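You operate a simulated robot arm through the tools that you are given. There is no shell and no other tool. Be economical: measure what you need, move in short steps, check, and stop when the job is done.

You run a simulated robot arm. Do the job below in one go: nothing can be reset, and whatever is moved stays where it is left.

## Task
Put the blue test pen from the desk top in the yellow plastic tray on the desk top.
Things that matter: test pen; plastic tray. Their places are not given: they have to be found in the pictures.

Only the result counts: the job must be done as asked and must still hold three seconds after the hand-in. Knocking over, shifting, dropping, spilling or breaking anything else fails it.

## Robot
A 7-joint arm with a two-finger parallel gripper, fixed in place. Base frame: the origin is at the foot of the arm, x ahead of it, y to its left, z up; the work surface is at about z = 760. Units: mm, degrees, N and s.
With the tool pointing down near the work surface it reaches from about 200 to 680 mm from the base axis. Its first joint turns from -66.0 to 66.0 degrees. Payload 2.4 kg.
The tool frame sits at the grasp point between the pads (the TCP): z along the fingers, y along the line on which they close. The tips reach 30 mm beyond it. The gripper opens to 94 mm. The fingers are 28 mm wide and 10 mm thick; the gripper's body (50 by 96 mm) begins 55 mm behind the TCP.
Orientation is that of the tool frame in the base frame, as a unit quaternion [x, y, z, w]. With the fingers straight down and closing along the base's y, the tool's x points along the base's -x, its y along +y and its z along -z.

## Interface
- The arm moves only by the tool apply_moves. Its argument "rows" is a list of rows, each a list of 6 numbers: the shift along the tool's x, y, z in mm, then the turn, a rotation vector about the tool's x, y, z in degrees. In form: [[dx, dy, dz, rx, ry, rz], ...]. A call has 1 to 10 rows; each row shifts and turns the commanded pose from where the row before left it, along the tool's axes as they then stand. "gripper" is the gripper command, from -1 (shut) to 1 (fully open), values between in proportion, set as the call begins (left out, the last holds). A row lasts 0.2 s, in which the tool goes at most 50 mm and 8.6 degrees; a call with a longer step from one row to the next is refused whole, and so is a gripper value outside its range. A pose out of reach is approached as far as the arm can. The call stops where the force on the tool passes 40 N (or 10 N more than at its start, if that is more) or the arm is blocked; 0.2 s more then pass. The fingers move at their own pace (about 153 mm/s each) and stop on an object; they squeeze with about 25 N. The grip force told is the motor's: it shows also when the fingers shut on nothing. Time passes only in rows, and 0.2 s behind the last, so rows that do not move let the fingers close. It gives the time, the measured TCP pose, the force on the tool (base axes), the opening and the grip force at its end, in the units of the frame above (readings bear some noise), and new pictures: "show" is both (left out), scene, wrist or none.
- Cameras (640 x 400 px; columns grow to the right, rows downward): "scene" is fixed at [42.6, 480.9, 1435.2]; the picture's right is [-0.69, -0.73, 0.00], its down [-0.46, 0.44, -0.77] and it looks along [0.56, -0.53, -0.64] (base axes); focal length 329 px, centre (320, 200). "wrist" rides on the gripper at [-37, 0, -58] in the tool frame; the picture's right is [0.00, -1.00, 0.00], its down [0.97, 0.00, -0.24] and it looks along [0.24, 0.00, 0.97] (tool axes); focal length 218 px, centre (320, 200).
- pixel_to_xyz(camera, pixels): for up to 12 pixels [column, row] of the newest picture of that camera ("zoom" is the newest enlarged one), the place [x, y, z] in the base frame of the surface seen there, good to about 3 mm. It takes no simulated time.
- inspect(camera, box): a new picture of the part [left, top, right, bottom] of that camera's present view, enlarged. It takes no simulated time.
- close_job(): hands the job in; it is judged then, once.

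Go step by step. Measure first, check grasps and placings, and put right what went wrong. The budget is 60 turns and 120 pictures, counting those below and the enlarged ones. Unless the task says otherwise, let go and move clear before handing in, and close with one line.

The tools are called by a JSON object that holds its "op" and its "data". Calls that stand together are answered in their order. apply_moves: Moves the arm, as the interface text tells. Its arguments: {"type":"object","properties":{"rows":{"type":"array","items":{"type":"array","items":{"type":"number"}}},"gripper":{"type":"number"},"show":{"type":"string","enum":["both","scene","wrist","none"]}},"required":["rows"]} The other tools are called the same way: pixel_to_xyz (camera, pixels) gives the place of the surface under pixels of a picture; inspect (camera, box) takes an enlarged picture of a part of a camera's view; close_job () hands the job in.

At the start:

```text
time_s: 0.0
tool_pos: [328.1, -135.8, 1089.5]
tool_rot: [0.0, 1.0, 0.0, 0.0]
force: [-0.4, -0.2, 0.0]
gripper_width: 94.1
grasp_force: 0.0
```

scene: 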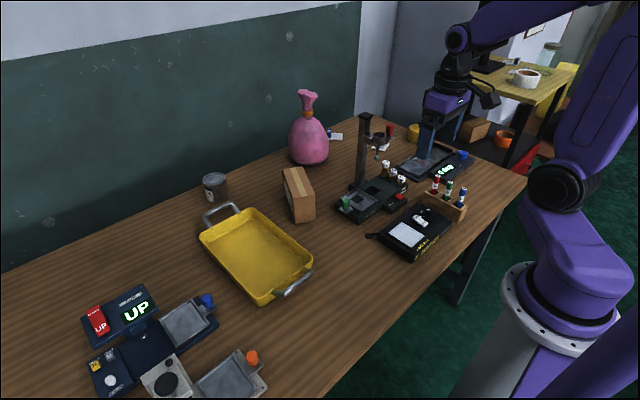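
wrist: 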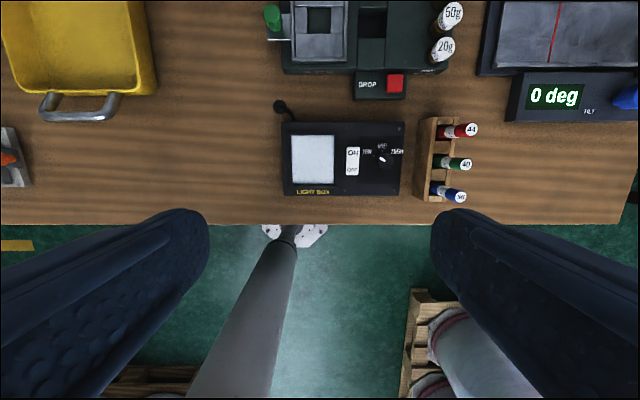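

The pens stand in a wooden rack near scene (450,200); the blue one is at about (461,197) in scene and (447,192) in wrist. I'll enlarge both views.

{"op": "inspect", "data": {"camera": "scene", "box": [400, 160, 490, 230]}}

{"op": "inspect", "data": {"camera": "wrist", "box": [400, 100, 490, 220]}}

{"op": "pixel_to_xyz", "data": {"camera": "wrist", "pixels": [[459, 197], [436, 188], [467, 164], [473, 130], [424, 196], [424, 120], [455, 205], [70, 50], [350, 160]]}}

{"op": "pixel_to_xyz", "data": {"camera": "scene", "pixels": [[462, 189], [461, 197], [459, 204], [449, 185], [436, 178], [255, 255], [205, 240], [240, 210], [308, 262], [265, 302], [440, 205], [465, 212]]}}

```text
5.71 times, centred on (445, 195) of scene
```

zoom: 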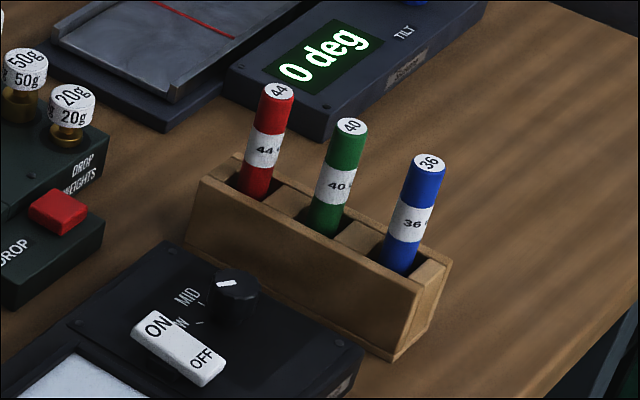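

```text
3.33 times, centred on (445, 160) of wrist
```

zoom: 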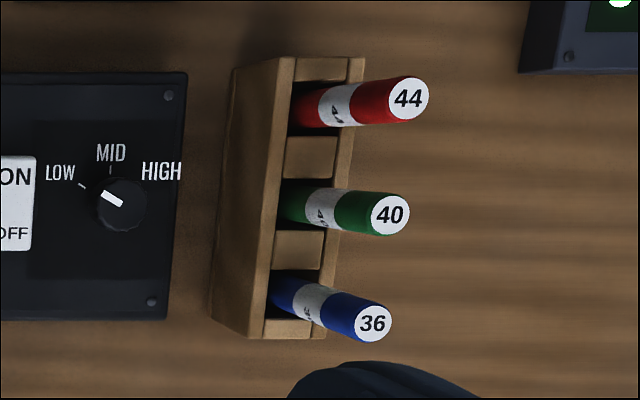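

```text
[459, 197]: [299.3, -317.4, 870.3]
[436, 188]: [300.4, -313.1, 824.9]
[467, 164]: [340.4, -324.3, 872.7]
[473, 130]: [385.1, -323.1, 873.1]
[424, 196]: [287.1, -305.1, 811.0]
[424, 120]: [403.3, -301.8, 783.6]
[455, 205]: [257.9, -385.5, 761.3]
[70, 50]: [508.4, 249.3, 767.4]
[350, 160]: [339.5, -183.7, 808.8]
```

```text
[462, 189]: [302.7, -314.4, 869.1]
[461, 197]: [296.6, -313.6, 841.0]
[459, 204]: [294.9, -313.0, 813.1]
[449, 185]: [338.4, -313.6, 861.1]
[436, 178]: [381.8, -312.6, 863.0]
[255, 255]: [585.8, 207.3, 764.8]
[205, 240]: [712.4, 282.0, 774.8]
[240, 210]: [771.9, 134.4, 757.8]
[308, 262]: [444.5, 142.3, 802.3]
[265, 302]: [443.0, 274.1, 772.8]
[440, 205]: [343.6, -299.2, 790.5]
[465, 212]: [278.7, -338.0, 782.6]
```

The blue pen stands upright at about x=300, y=-319 with its top at z≈873. The rack top is at z≈811. The tray floor is at z≈765, spanning x≈443–720 and y≈142–280. I'll move above the pen.

{"op": "apply_moves", "data": {"rows": [[5.6, -36.6, 27.8, 0, 0, 0], [5.6, -36.6, 27.8, 0, 0, 0], [5.6, -36.6, 27.8, 0, 0, 0], [5.6, -36.6, 27.8, 0, 0, 0], [5.6, -36.6, 27.8, 0, 0, 0], [0, 0, 0, 0, 0, 0]], "gripper": 0.2}}

```text
time_s: 1.4
tool_pos: [299.3, -317.7, 947.9]
tool_rot: [-0.001, 1.0, -0.001, 0.0]
force: [0.6, -0.5, 0.5]
gripper_width: 56.6
grasp_force: 0.1
```

scene: 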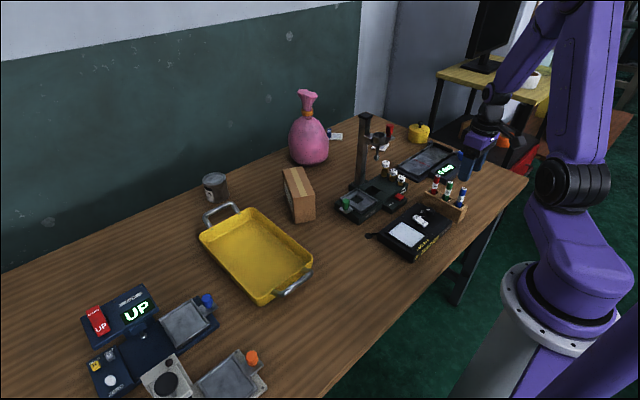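
wrist: 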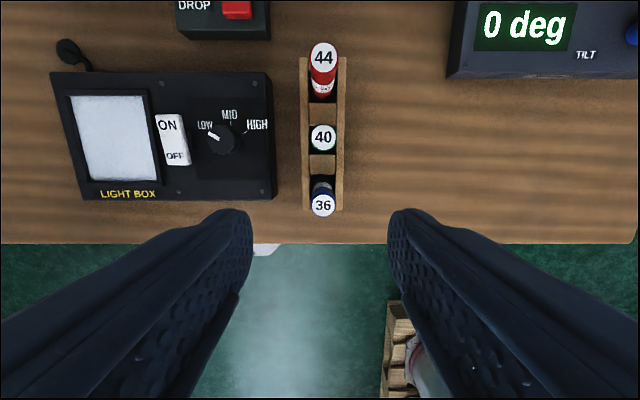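

The blue pen's cap is at wrist (323,205), centred between the fingers. I'll measure it to check.

{"op": "pixel_to_xyz", "data": {"camera": "wrist", "pixels": [[323, 205], [312, 205], [334, 205], [323, 215], [323, 195], [323, 138], [323, 58], [306, 180], [342, 180]]}}

{"op": "inspect", "data": {"camera": "wrist", "box": [280, 150, 370, 230]}}

```text
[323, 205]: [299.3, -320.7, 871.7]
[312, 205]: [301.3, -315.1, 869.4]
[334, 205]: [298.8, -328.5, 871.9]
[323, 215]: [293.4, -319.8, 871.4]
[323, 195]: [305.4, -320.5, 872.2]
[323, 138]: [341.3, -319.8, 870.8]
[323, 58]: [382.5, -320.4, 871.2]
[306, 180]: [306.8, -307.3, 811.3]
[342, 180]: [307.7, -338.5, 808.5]
```

```text
5.00 times, centred on (325, 190) of wrist
```

zoom: 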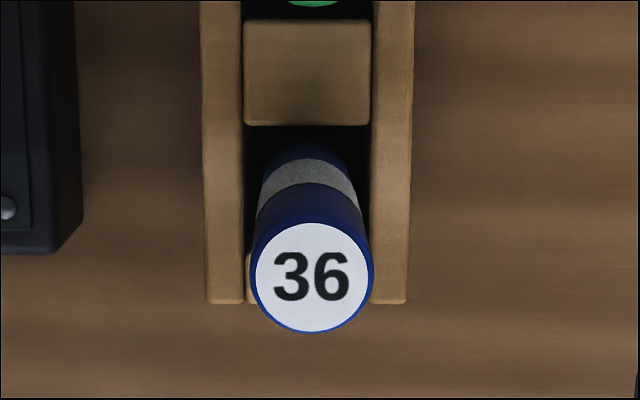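

The pen centre is at (299.5, -321), with a diameter of about 15. I'll shift 3 mm in y and go down to TCP z≈850, which keeps the tips above the rack.

{"op": "apply_moves", "data": {"rows": [[0, -3, 25, 0, 0, 0], [0, 0, 25, 0, 0, 0], [0, 0, 25, 0, 0, 0], [0, 0, 22, 0, 0, 0], [0, 0, 0, 0, 0, 0]], "show": "both"}}

```text
time_s: 2.6
tool_pos: [299.8, -322.9, 851.3]
tool_rot: [-0.001, 1.0, 0.001, 0.0]
force: [0.7, 0.4, -0.4]
gripper_width: 56.5
grasp_force: 0.2
```

scene: 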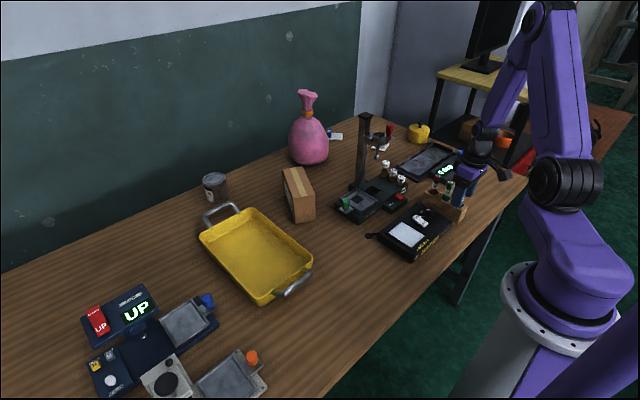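
wrist: 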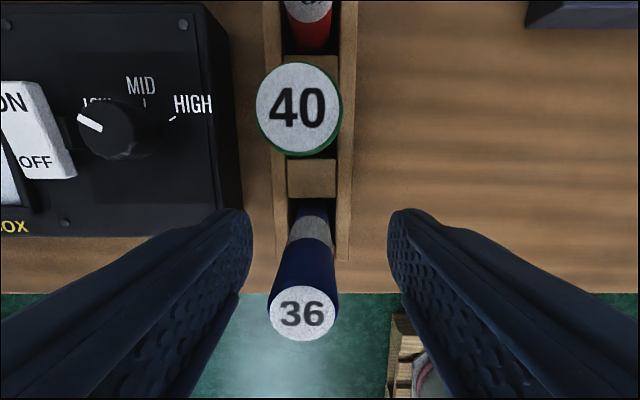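

The tool sits at y=-322.9 and the cap is at column 303, so I'm about 2.5 mm off to one side. I'll correct that and close.

{"op": "apply_moves", "data": {"rows": [[0, 2.6, 0, 0, 0, 0], [0, 0, 0, 0, 0, 0]], "show": "none"}}

{"op": "apply_moves", "data": {"rows": [[0, 0, 0, 0, 0, 0], [0, 0, 0, 0, 0, 0], [0, 0, 0, 0, 0, 0]], "gripper": -1}}

```text
time_s: 3.2
tool_pos: [298.5, -321.3, 853.5]
tool_rot: [0.0, 1.0, 0.0, 0.0]
force: [-0.7, 0.1, -1.0]
gripper_width: 56.4
grasp_force: 0.1
```

```text
time_s: 4.0
tool_pos: [298.3, -320.9, 852.1]
tool_rot: [0.0, 1.0, 0.0, 0.0]
force: [-0.2, -0.6, 2.0]
gripper_width: 14.4
grasp_force: 25.0
```

scene: 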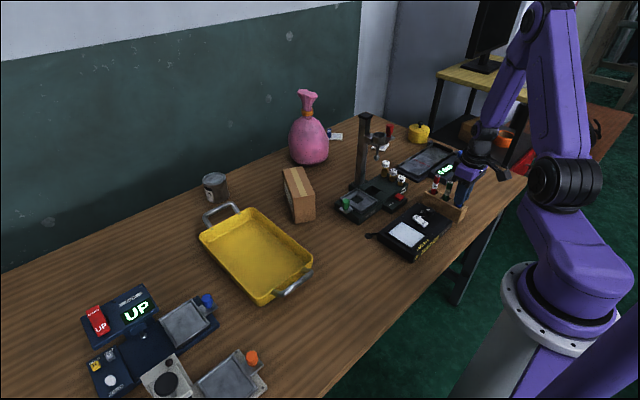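
wrist: 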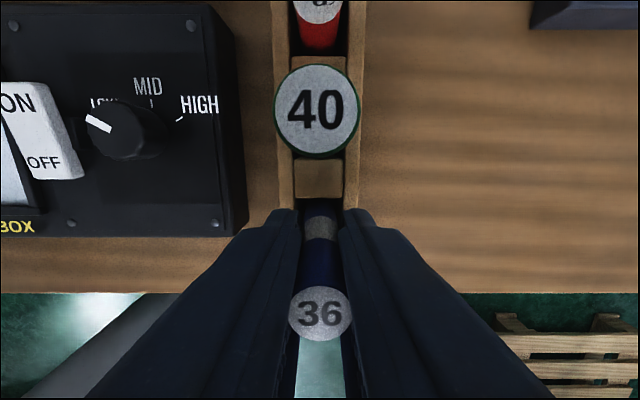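

The fingers stopped at 14.4 mm with 25 N, so the pen is held. I'll lift straight up.

{"op": "apply_moves", "data": {"rows": [[0, 0, -15, 0, 0, 0], [0, 0, -25, 0, 0, 0], [0, 0, -30, 0, 0, 0], [0, 0, -35, 0, 0, 0], [0, 0, -40, 0, 0, 0], [0, 0, -30, 0, 0, 0], [0, 0, 0, 0, 0, 0]]}}

```text
time_s: 5.6
tool_pos: [299.7, -320.5, 1026.5]
tool_rot: [0.0, 1.0, -0.001, 0.0]
force: [-0.4, -0.5, -0.6]
gripper_width: 14.6
grasp_force: 25.0
```

scene: 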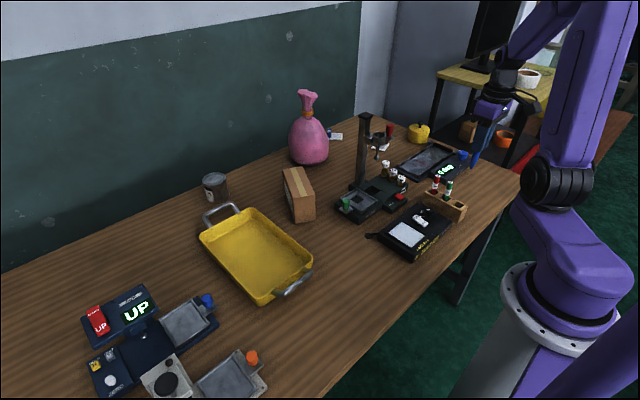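
wrist: 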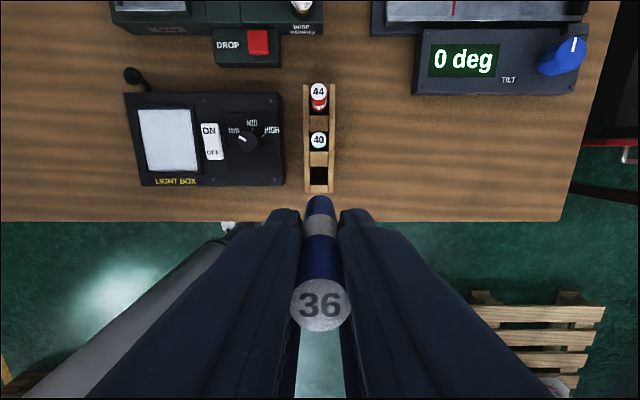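

The pen is out and the rack is undisturbed. I'll measure the pen's lower end and the tray outline.

{"op": "inspect", "data": {"camera": "scene", "box": [440, 90, 540, 180]}}

{"op": "inspect", "data": {"camera": "scene", "box": [180, 180, 340, 320]}}

{"op": "pixel_to_xyz", "data": {"camera": "scene", "pixels": [[475, 164], [475, 160], [215, 258], [260, 299], [262, 290], [310, 260], [300, 262], [240, 214], [205, 238], [250, 250], [270, 265], [230, 240]]}}

```text
4.44 times, centred on (490, 135) of scene
```

zoom: 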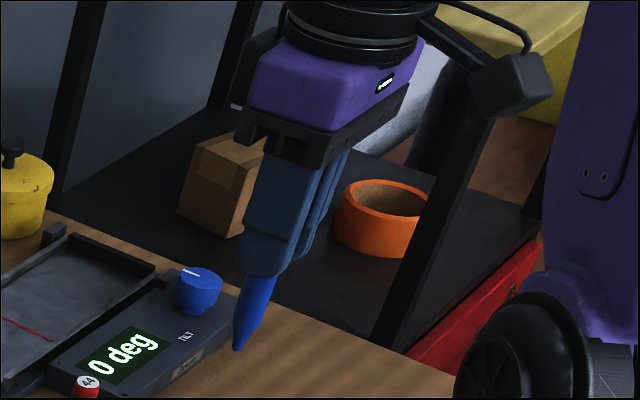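

```text
2.86 times, centred on (260, 250) of scene
```

zoom: 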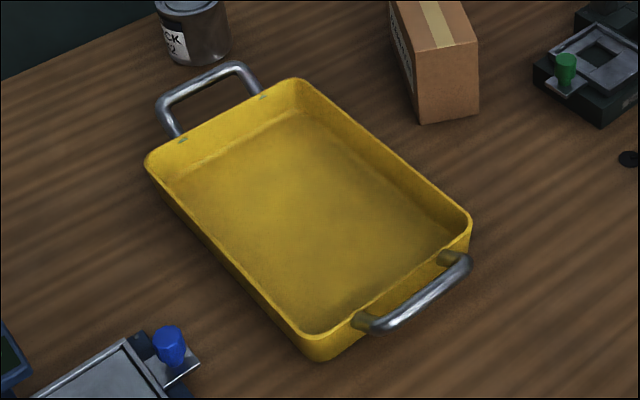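

```text
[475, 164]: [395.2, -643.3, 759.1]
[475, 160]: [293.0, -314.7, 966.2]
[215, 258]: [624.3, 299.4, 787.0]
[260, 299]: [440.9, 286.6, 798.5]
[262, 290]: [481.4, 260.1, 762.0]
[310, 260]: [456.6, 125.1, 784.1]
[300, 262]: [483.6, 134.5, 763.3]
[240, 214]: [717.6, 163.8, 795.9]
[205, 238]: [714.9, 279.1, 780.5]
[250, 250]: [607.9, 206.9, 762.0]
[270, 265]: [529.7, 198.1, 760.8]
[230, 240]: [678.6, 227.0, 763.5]
```

The pen tip hangs about 90 mm below the TCP, and the tray interior spans roughly x 455–700 and y 140–285. I'll swing in y at x≈300, which keeps clear of the tall stand.

{"op": "apply_moves", "data": {"rows": [[0, 30, 0, 0, 0, 0], [0, 44, 0, 0, 0, 0], [0, 44, 0, 0, 0, 0], [0, 44, 0, 0, 0, 0], [0, 44, 0, 0, 0, 0], [0, 44, 0, 0, 0, 0], [0, 44, 0, 0, 0, 0], [0, 44, 0, 0, 0, 0], [0, 44, 0, 0, 0, 0], [0, 44, 0, 0, 0, 0]], "show": "none"}}

{"op": "apply_moves", "data": {"rows": [[0, 44, 0, 0, 0, 0], [0, 40, 0, 0, 0, 0], [0, 22, 0, 0, 0, 0], [-40, 0, 0, 0, 0, 0], [-40, 0, 0, 0, 0, 0], [-40, 0, 0, 0, 0, 0], [-40, 0, 0, 0, 0, 0], [-40, 0, 0, 0, 0, 0], [-30, 0, 0, 0, 0, 0], [0, 0, 0, 0, 0, 0]]}}

```text
time_s: 7.8
tool_pos: [299.7, 105.8, 1031.4]
tool_rot: [0.001, 1.0, -0.001, 0.0]
force: [-1.0, -0.1, 0.1]
gripper_width: 14.8
grasp_force: 25.3
```

```text
time_s: 10.0
tool_pos: [528.4, 212.5, 1025.2]
tool_rot: [0.001, 1.0, 0.0, 0.0]
force: [0.1, 0.2, -0.5]
gripper_width: 14.7
grasp_force: 25.0
```

scene: 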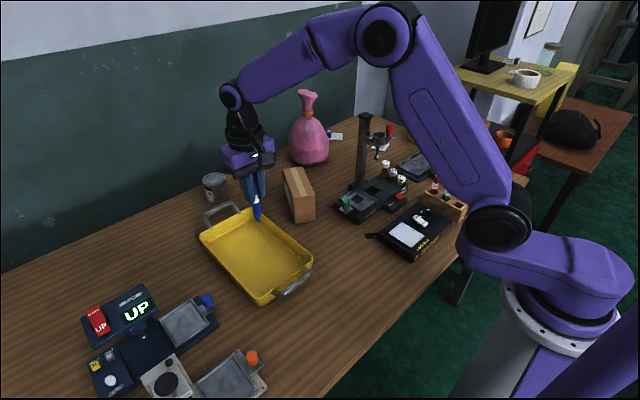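
wrist: 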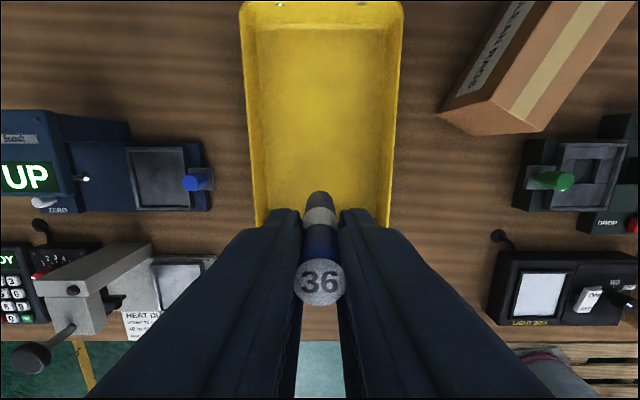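

The pen is over the tray at y≈212. I'll tilt the tool about its y axis by -55° so the pen tip points forward along the tray.

{"op": "apply_moves", "data": {"rows": [[0, 0, 0, 0, -7.86, 0], [0, 0, 0, 0, -7.86, 0], [0, 0, 0, 0, -7.86, 0], [0, 0, 0, 0, -7.86, 0], [0, 0, 0, 0, -7.86, 0], [0, 0, 0, 0, -7.86, 0], [0, 0, 0, 0, -7.84, 0], [0, 0, 0, 0, 0, 0]]}}

```text
time_s: 11.8
tool_pos: [528.7, 209.9, 1027.4]
tool_rot: [0.002, 0.901, -0.008, 0.434]
force: [-0.8, 0.2, -0.7]
gripper_width: 14.6
grasp_force: 24.8
out of reach, approached as far as the arm can: row 6
```

scene: 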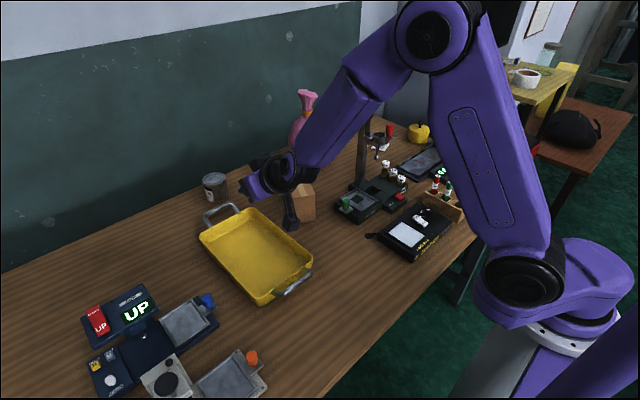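
wrist: 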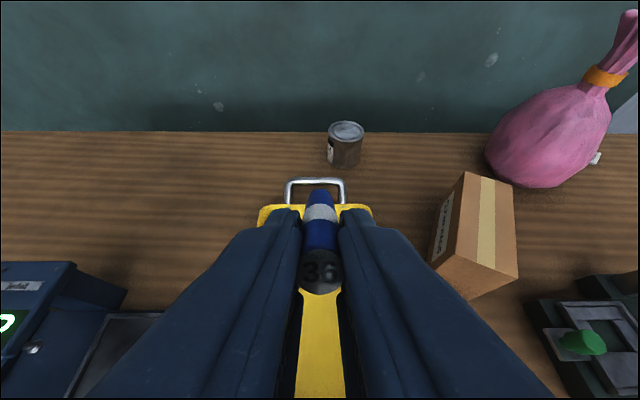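

The tilt reached about 51° and the arm is near its limit. I'll ease back to about 40° for margin and check before going down.

{"op": "apply_moves", "data": {"rows": [[0, 0, 0, 0, 7, 0], [0, 0, 0, 0, 6, 0], [0, 0, 0, 0, 0, 0]], "show": "none"}}

```text
time_s: 12.6
tool_pos: [530.9, 209.5, 1027.1]
tool_rot: [0.004, 0.945, -0.01, 0.328]
force: [-0.3, 0.8, 0.2]
gripper_width: 15.1
grasp_force: 24.7
```

The tilt is now about 38°. Straight down in tool axes is about (0.62, 0, 0.785), so I'll descend 140 mm.

{"op": "apply_moves", "data": {"rows": [[21.7, 0, 27.5, 0, 0, 0], [21.7, 0, 27.5, 0, 0, 0], [21.7, 0, 27.5, 0, 0, 0], [21.7, 0, 27.5, 0, 0, 0], [0, 0, 0, 0, 0, 0]]}}

```text
time_s: 13.8
tool_pos: [530.6, 205.5, 884.4]
tool_rot: [0.003, 0.944, -0.007, 0.33]
force: [-0.4, -0.1, -0.1]
gripper_width: 14.6
grasp_force: 25.2
```

scene: 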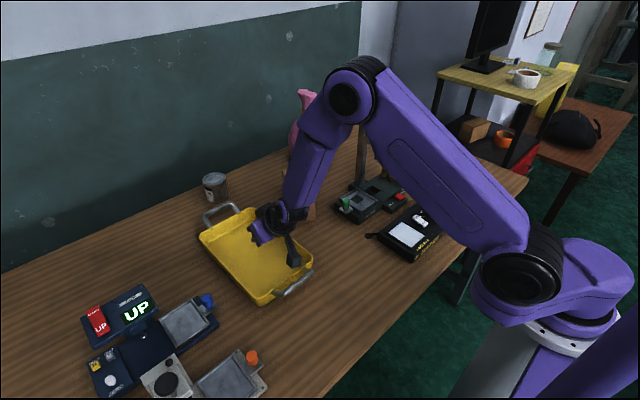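
wrist: 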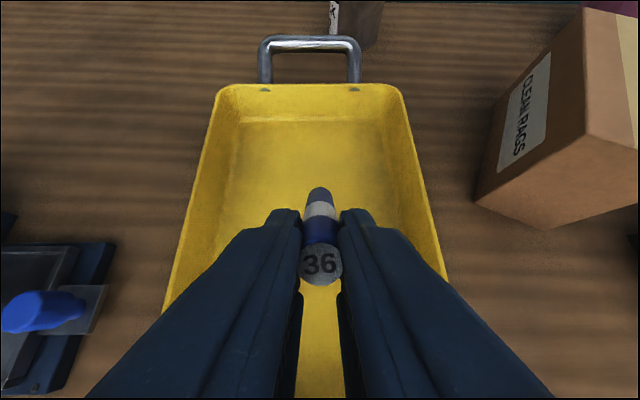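

The pen is centred over the tray floor and everything is clear. I'll descend about 40 mm more in small steps.

{"op": "apply_moves", "data": {"rows": [[9.3, 0, 11.8, 0, 0, 0], [9.3, 0, 11.8, 0, 0, 0], [6.2, 0, 7.8, 0, 0, 0], [0, 0, 0, 0, 0, 0]]}}

```text
time_s: 14.8
tool_pos: [534.9, 205.4, 848.3]
tool_rot: [0.003, 0.943, -0.007, 0.331]
force: [-0.5, 0.8, 5.9]
gripper_width: 14.7
grasp_force: 25.2
```

scene: 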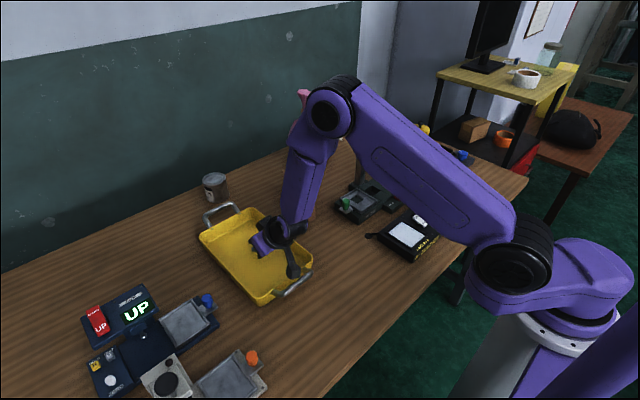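
wrist: 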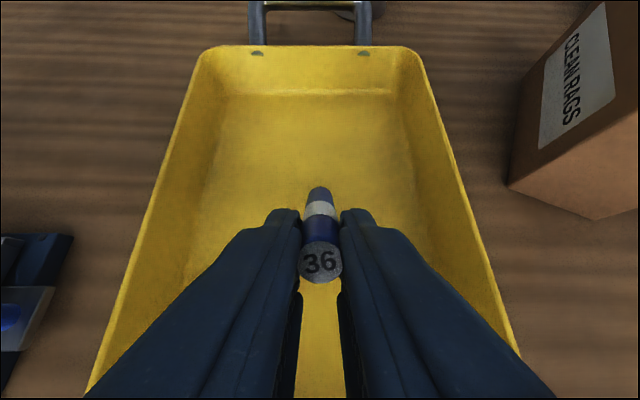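

A 5.9 N upward force shows the pen tip has touched the tray floor. I'll back off 1.5 mm, then open moderately so the pen lies down along the tray.

{"op": "apply_moves", "data": {"rows": [[-0.9, 0, -1.2, 0, 0, 0], [0, 0, 0, 0, 0, 0]], "show": "none"}}

{"op": "apply_moves", "data": {"rows": [[0, 0, 0, 0, 0, 0], [0, 0, 0, 0, 0, 0], [0, 0, 0, 0, 0, 0], [0, 0, 0, 0, 0, 0]], "gripper": -0.1}}

```text
time_s: 15.4
tool_pos: [531.5, 205.9, 847.7]
tool_rot: [0.002, 0.944, -0.008, 0.329]
force: [1.1, -0.3, 1.5]
gripper_width: 14.9
grasp_force: 25.2
```

```text
time_s: 16.4
tool_pos: [531.4, 204.8, 847.0]
tool_rot: [0.004, 0.944, -0.009, 0.33]
force: [1.3, 0.4, -1.1]
gripper_width: 42.7
grasp_force: 0.0
```

scene: 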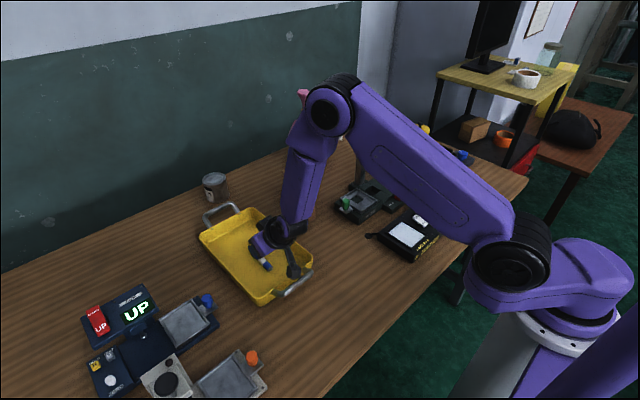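
wrist: 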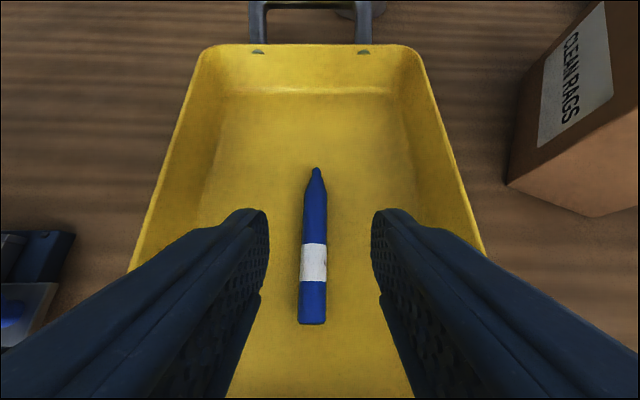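

The pen lies flat in the middle of the tray (wrist (313,250)), free of the fingers. I'll go straight up and clear.

{"op": "apply_moves", "data": {"rows": [[-15.5, 0, -19.6, 0, 0, 0], [-21.7, 0, -27.5, 0, 0, 0], [-21.7, 0, -27.5, 0, 0, 0], [-21.7, 0, -27.5, 0, 0, 0], [-21.7, 0, -27.5, 0, 0, 0], [0, 0, 0, 0, 0, 0], [0, 0, 0, 0, 0, 0]]}}

```text
time_s: 18.0
tool_pos: [530.3, 209.0, 1011.2]
tool_rot: [0.004, 0.944, -0.009, 0.329]
force: [0.1, 0.4, 1.1]
gripper_width: 42.3
grasp_force: 0.0
```

scene: 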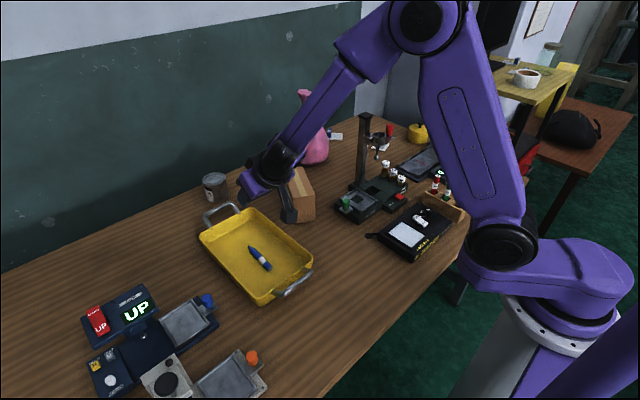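
wrist: 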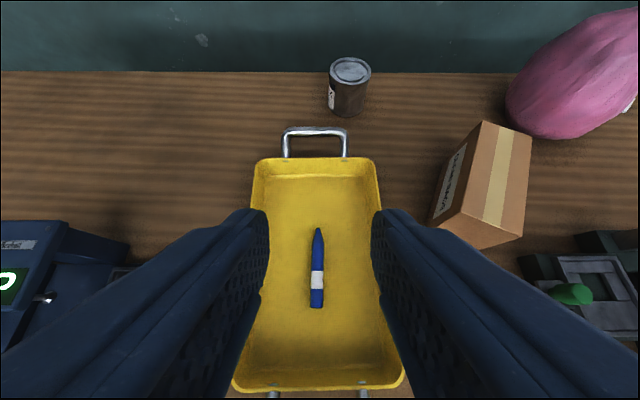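

The pen rests in the tray (scene (260,258)), the other objects look unmoved, and the arm is clear. I'm handing in.

{"op": "close_job", "data": {}}

```text
The job is handed in.
```

The blue test pen is lying flat in the yellow tray, the gripper is clear, and nothing else appears to have moved.
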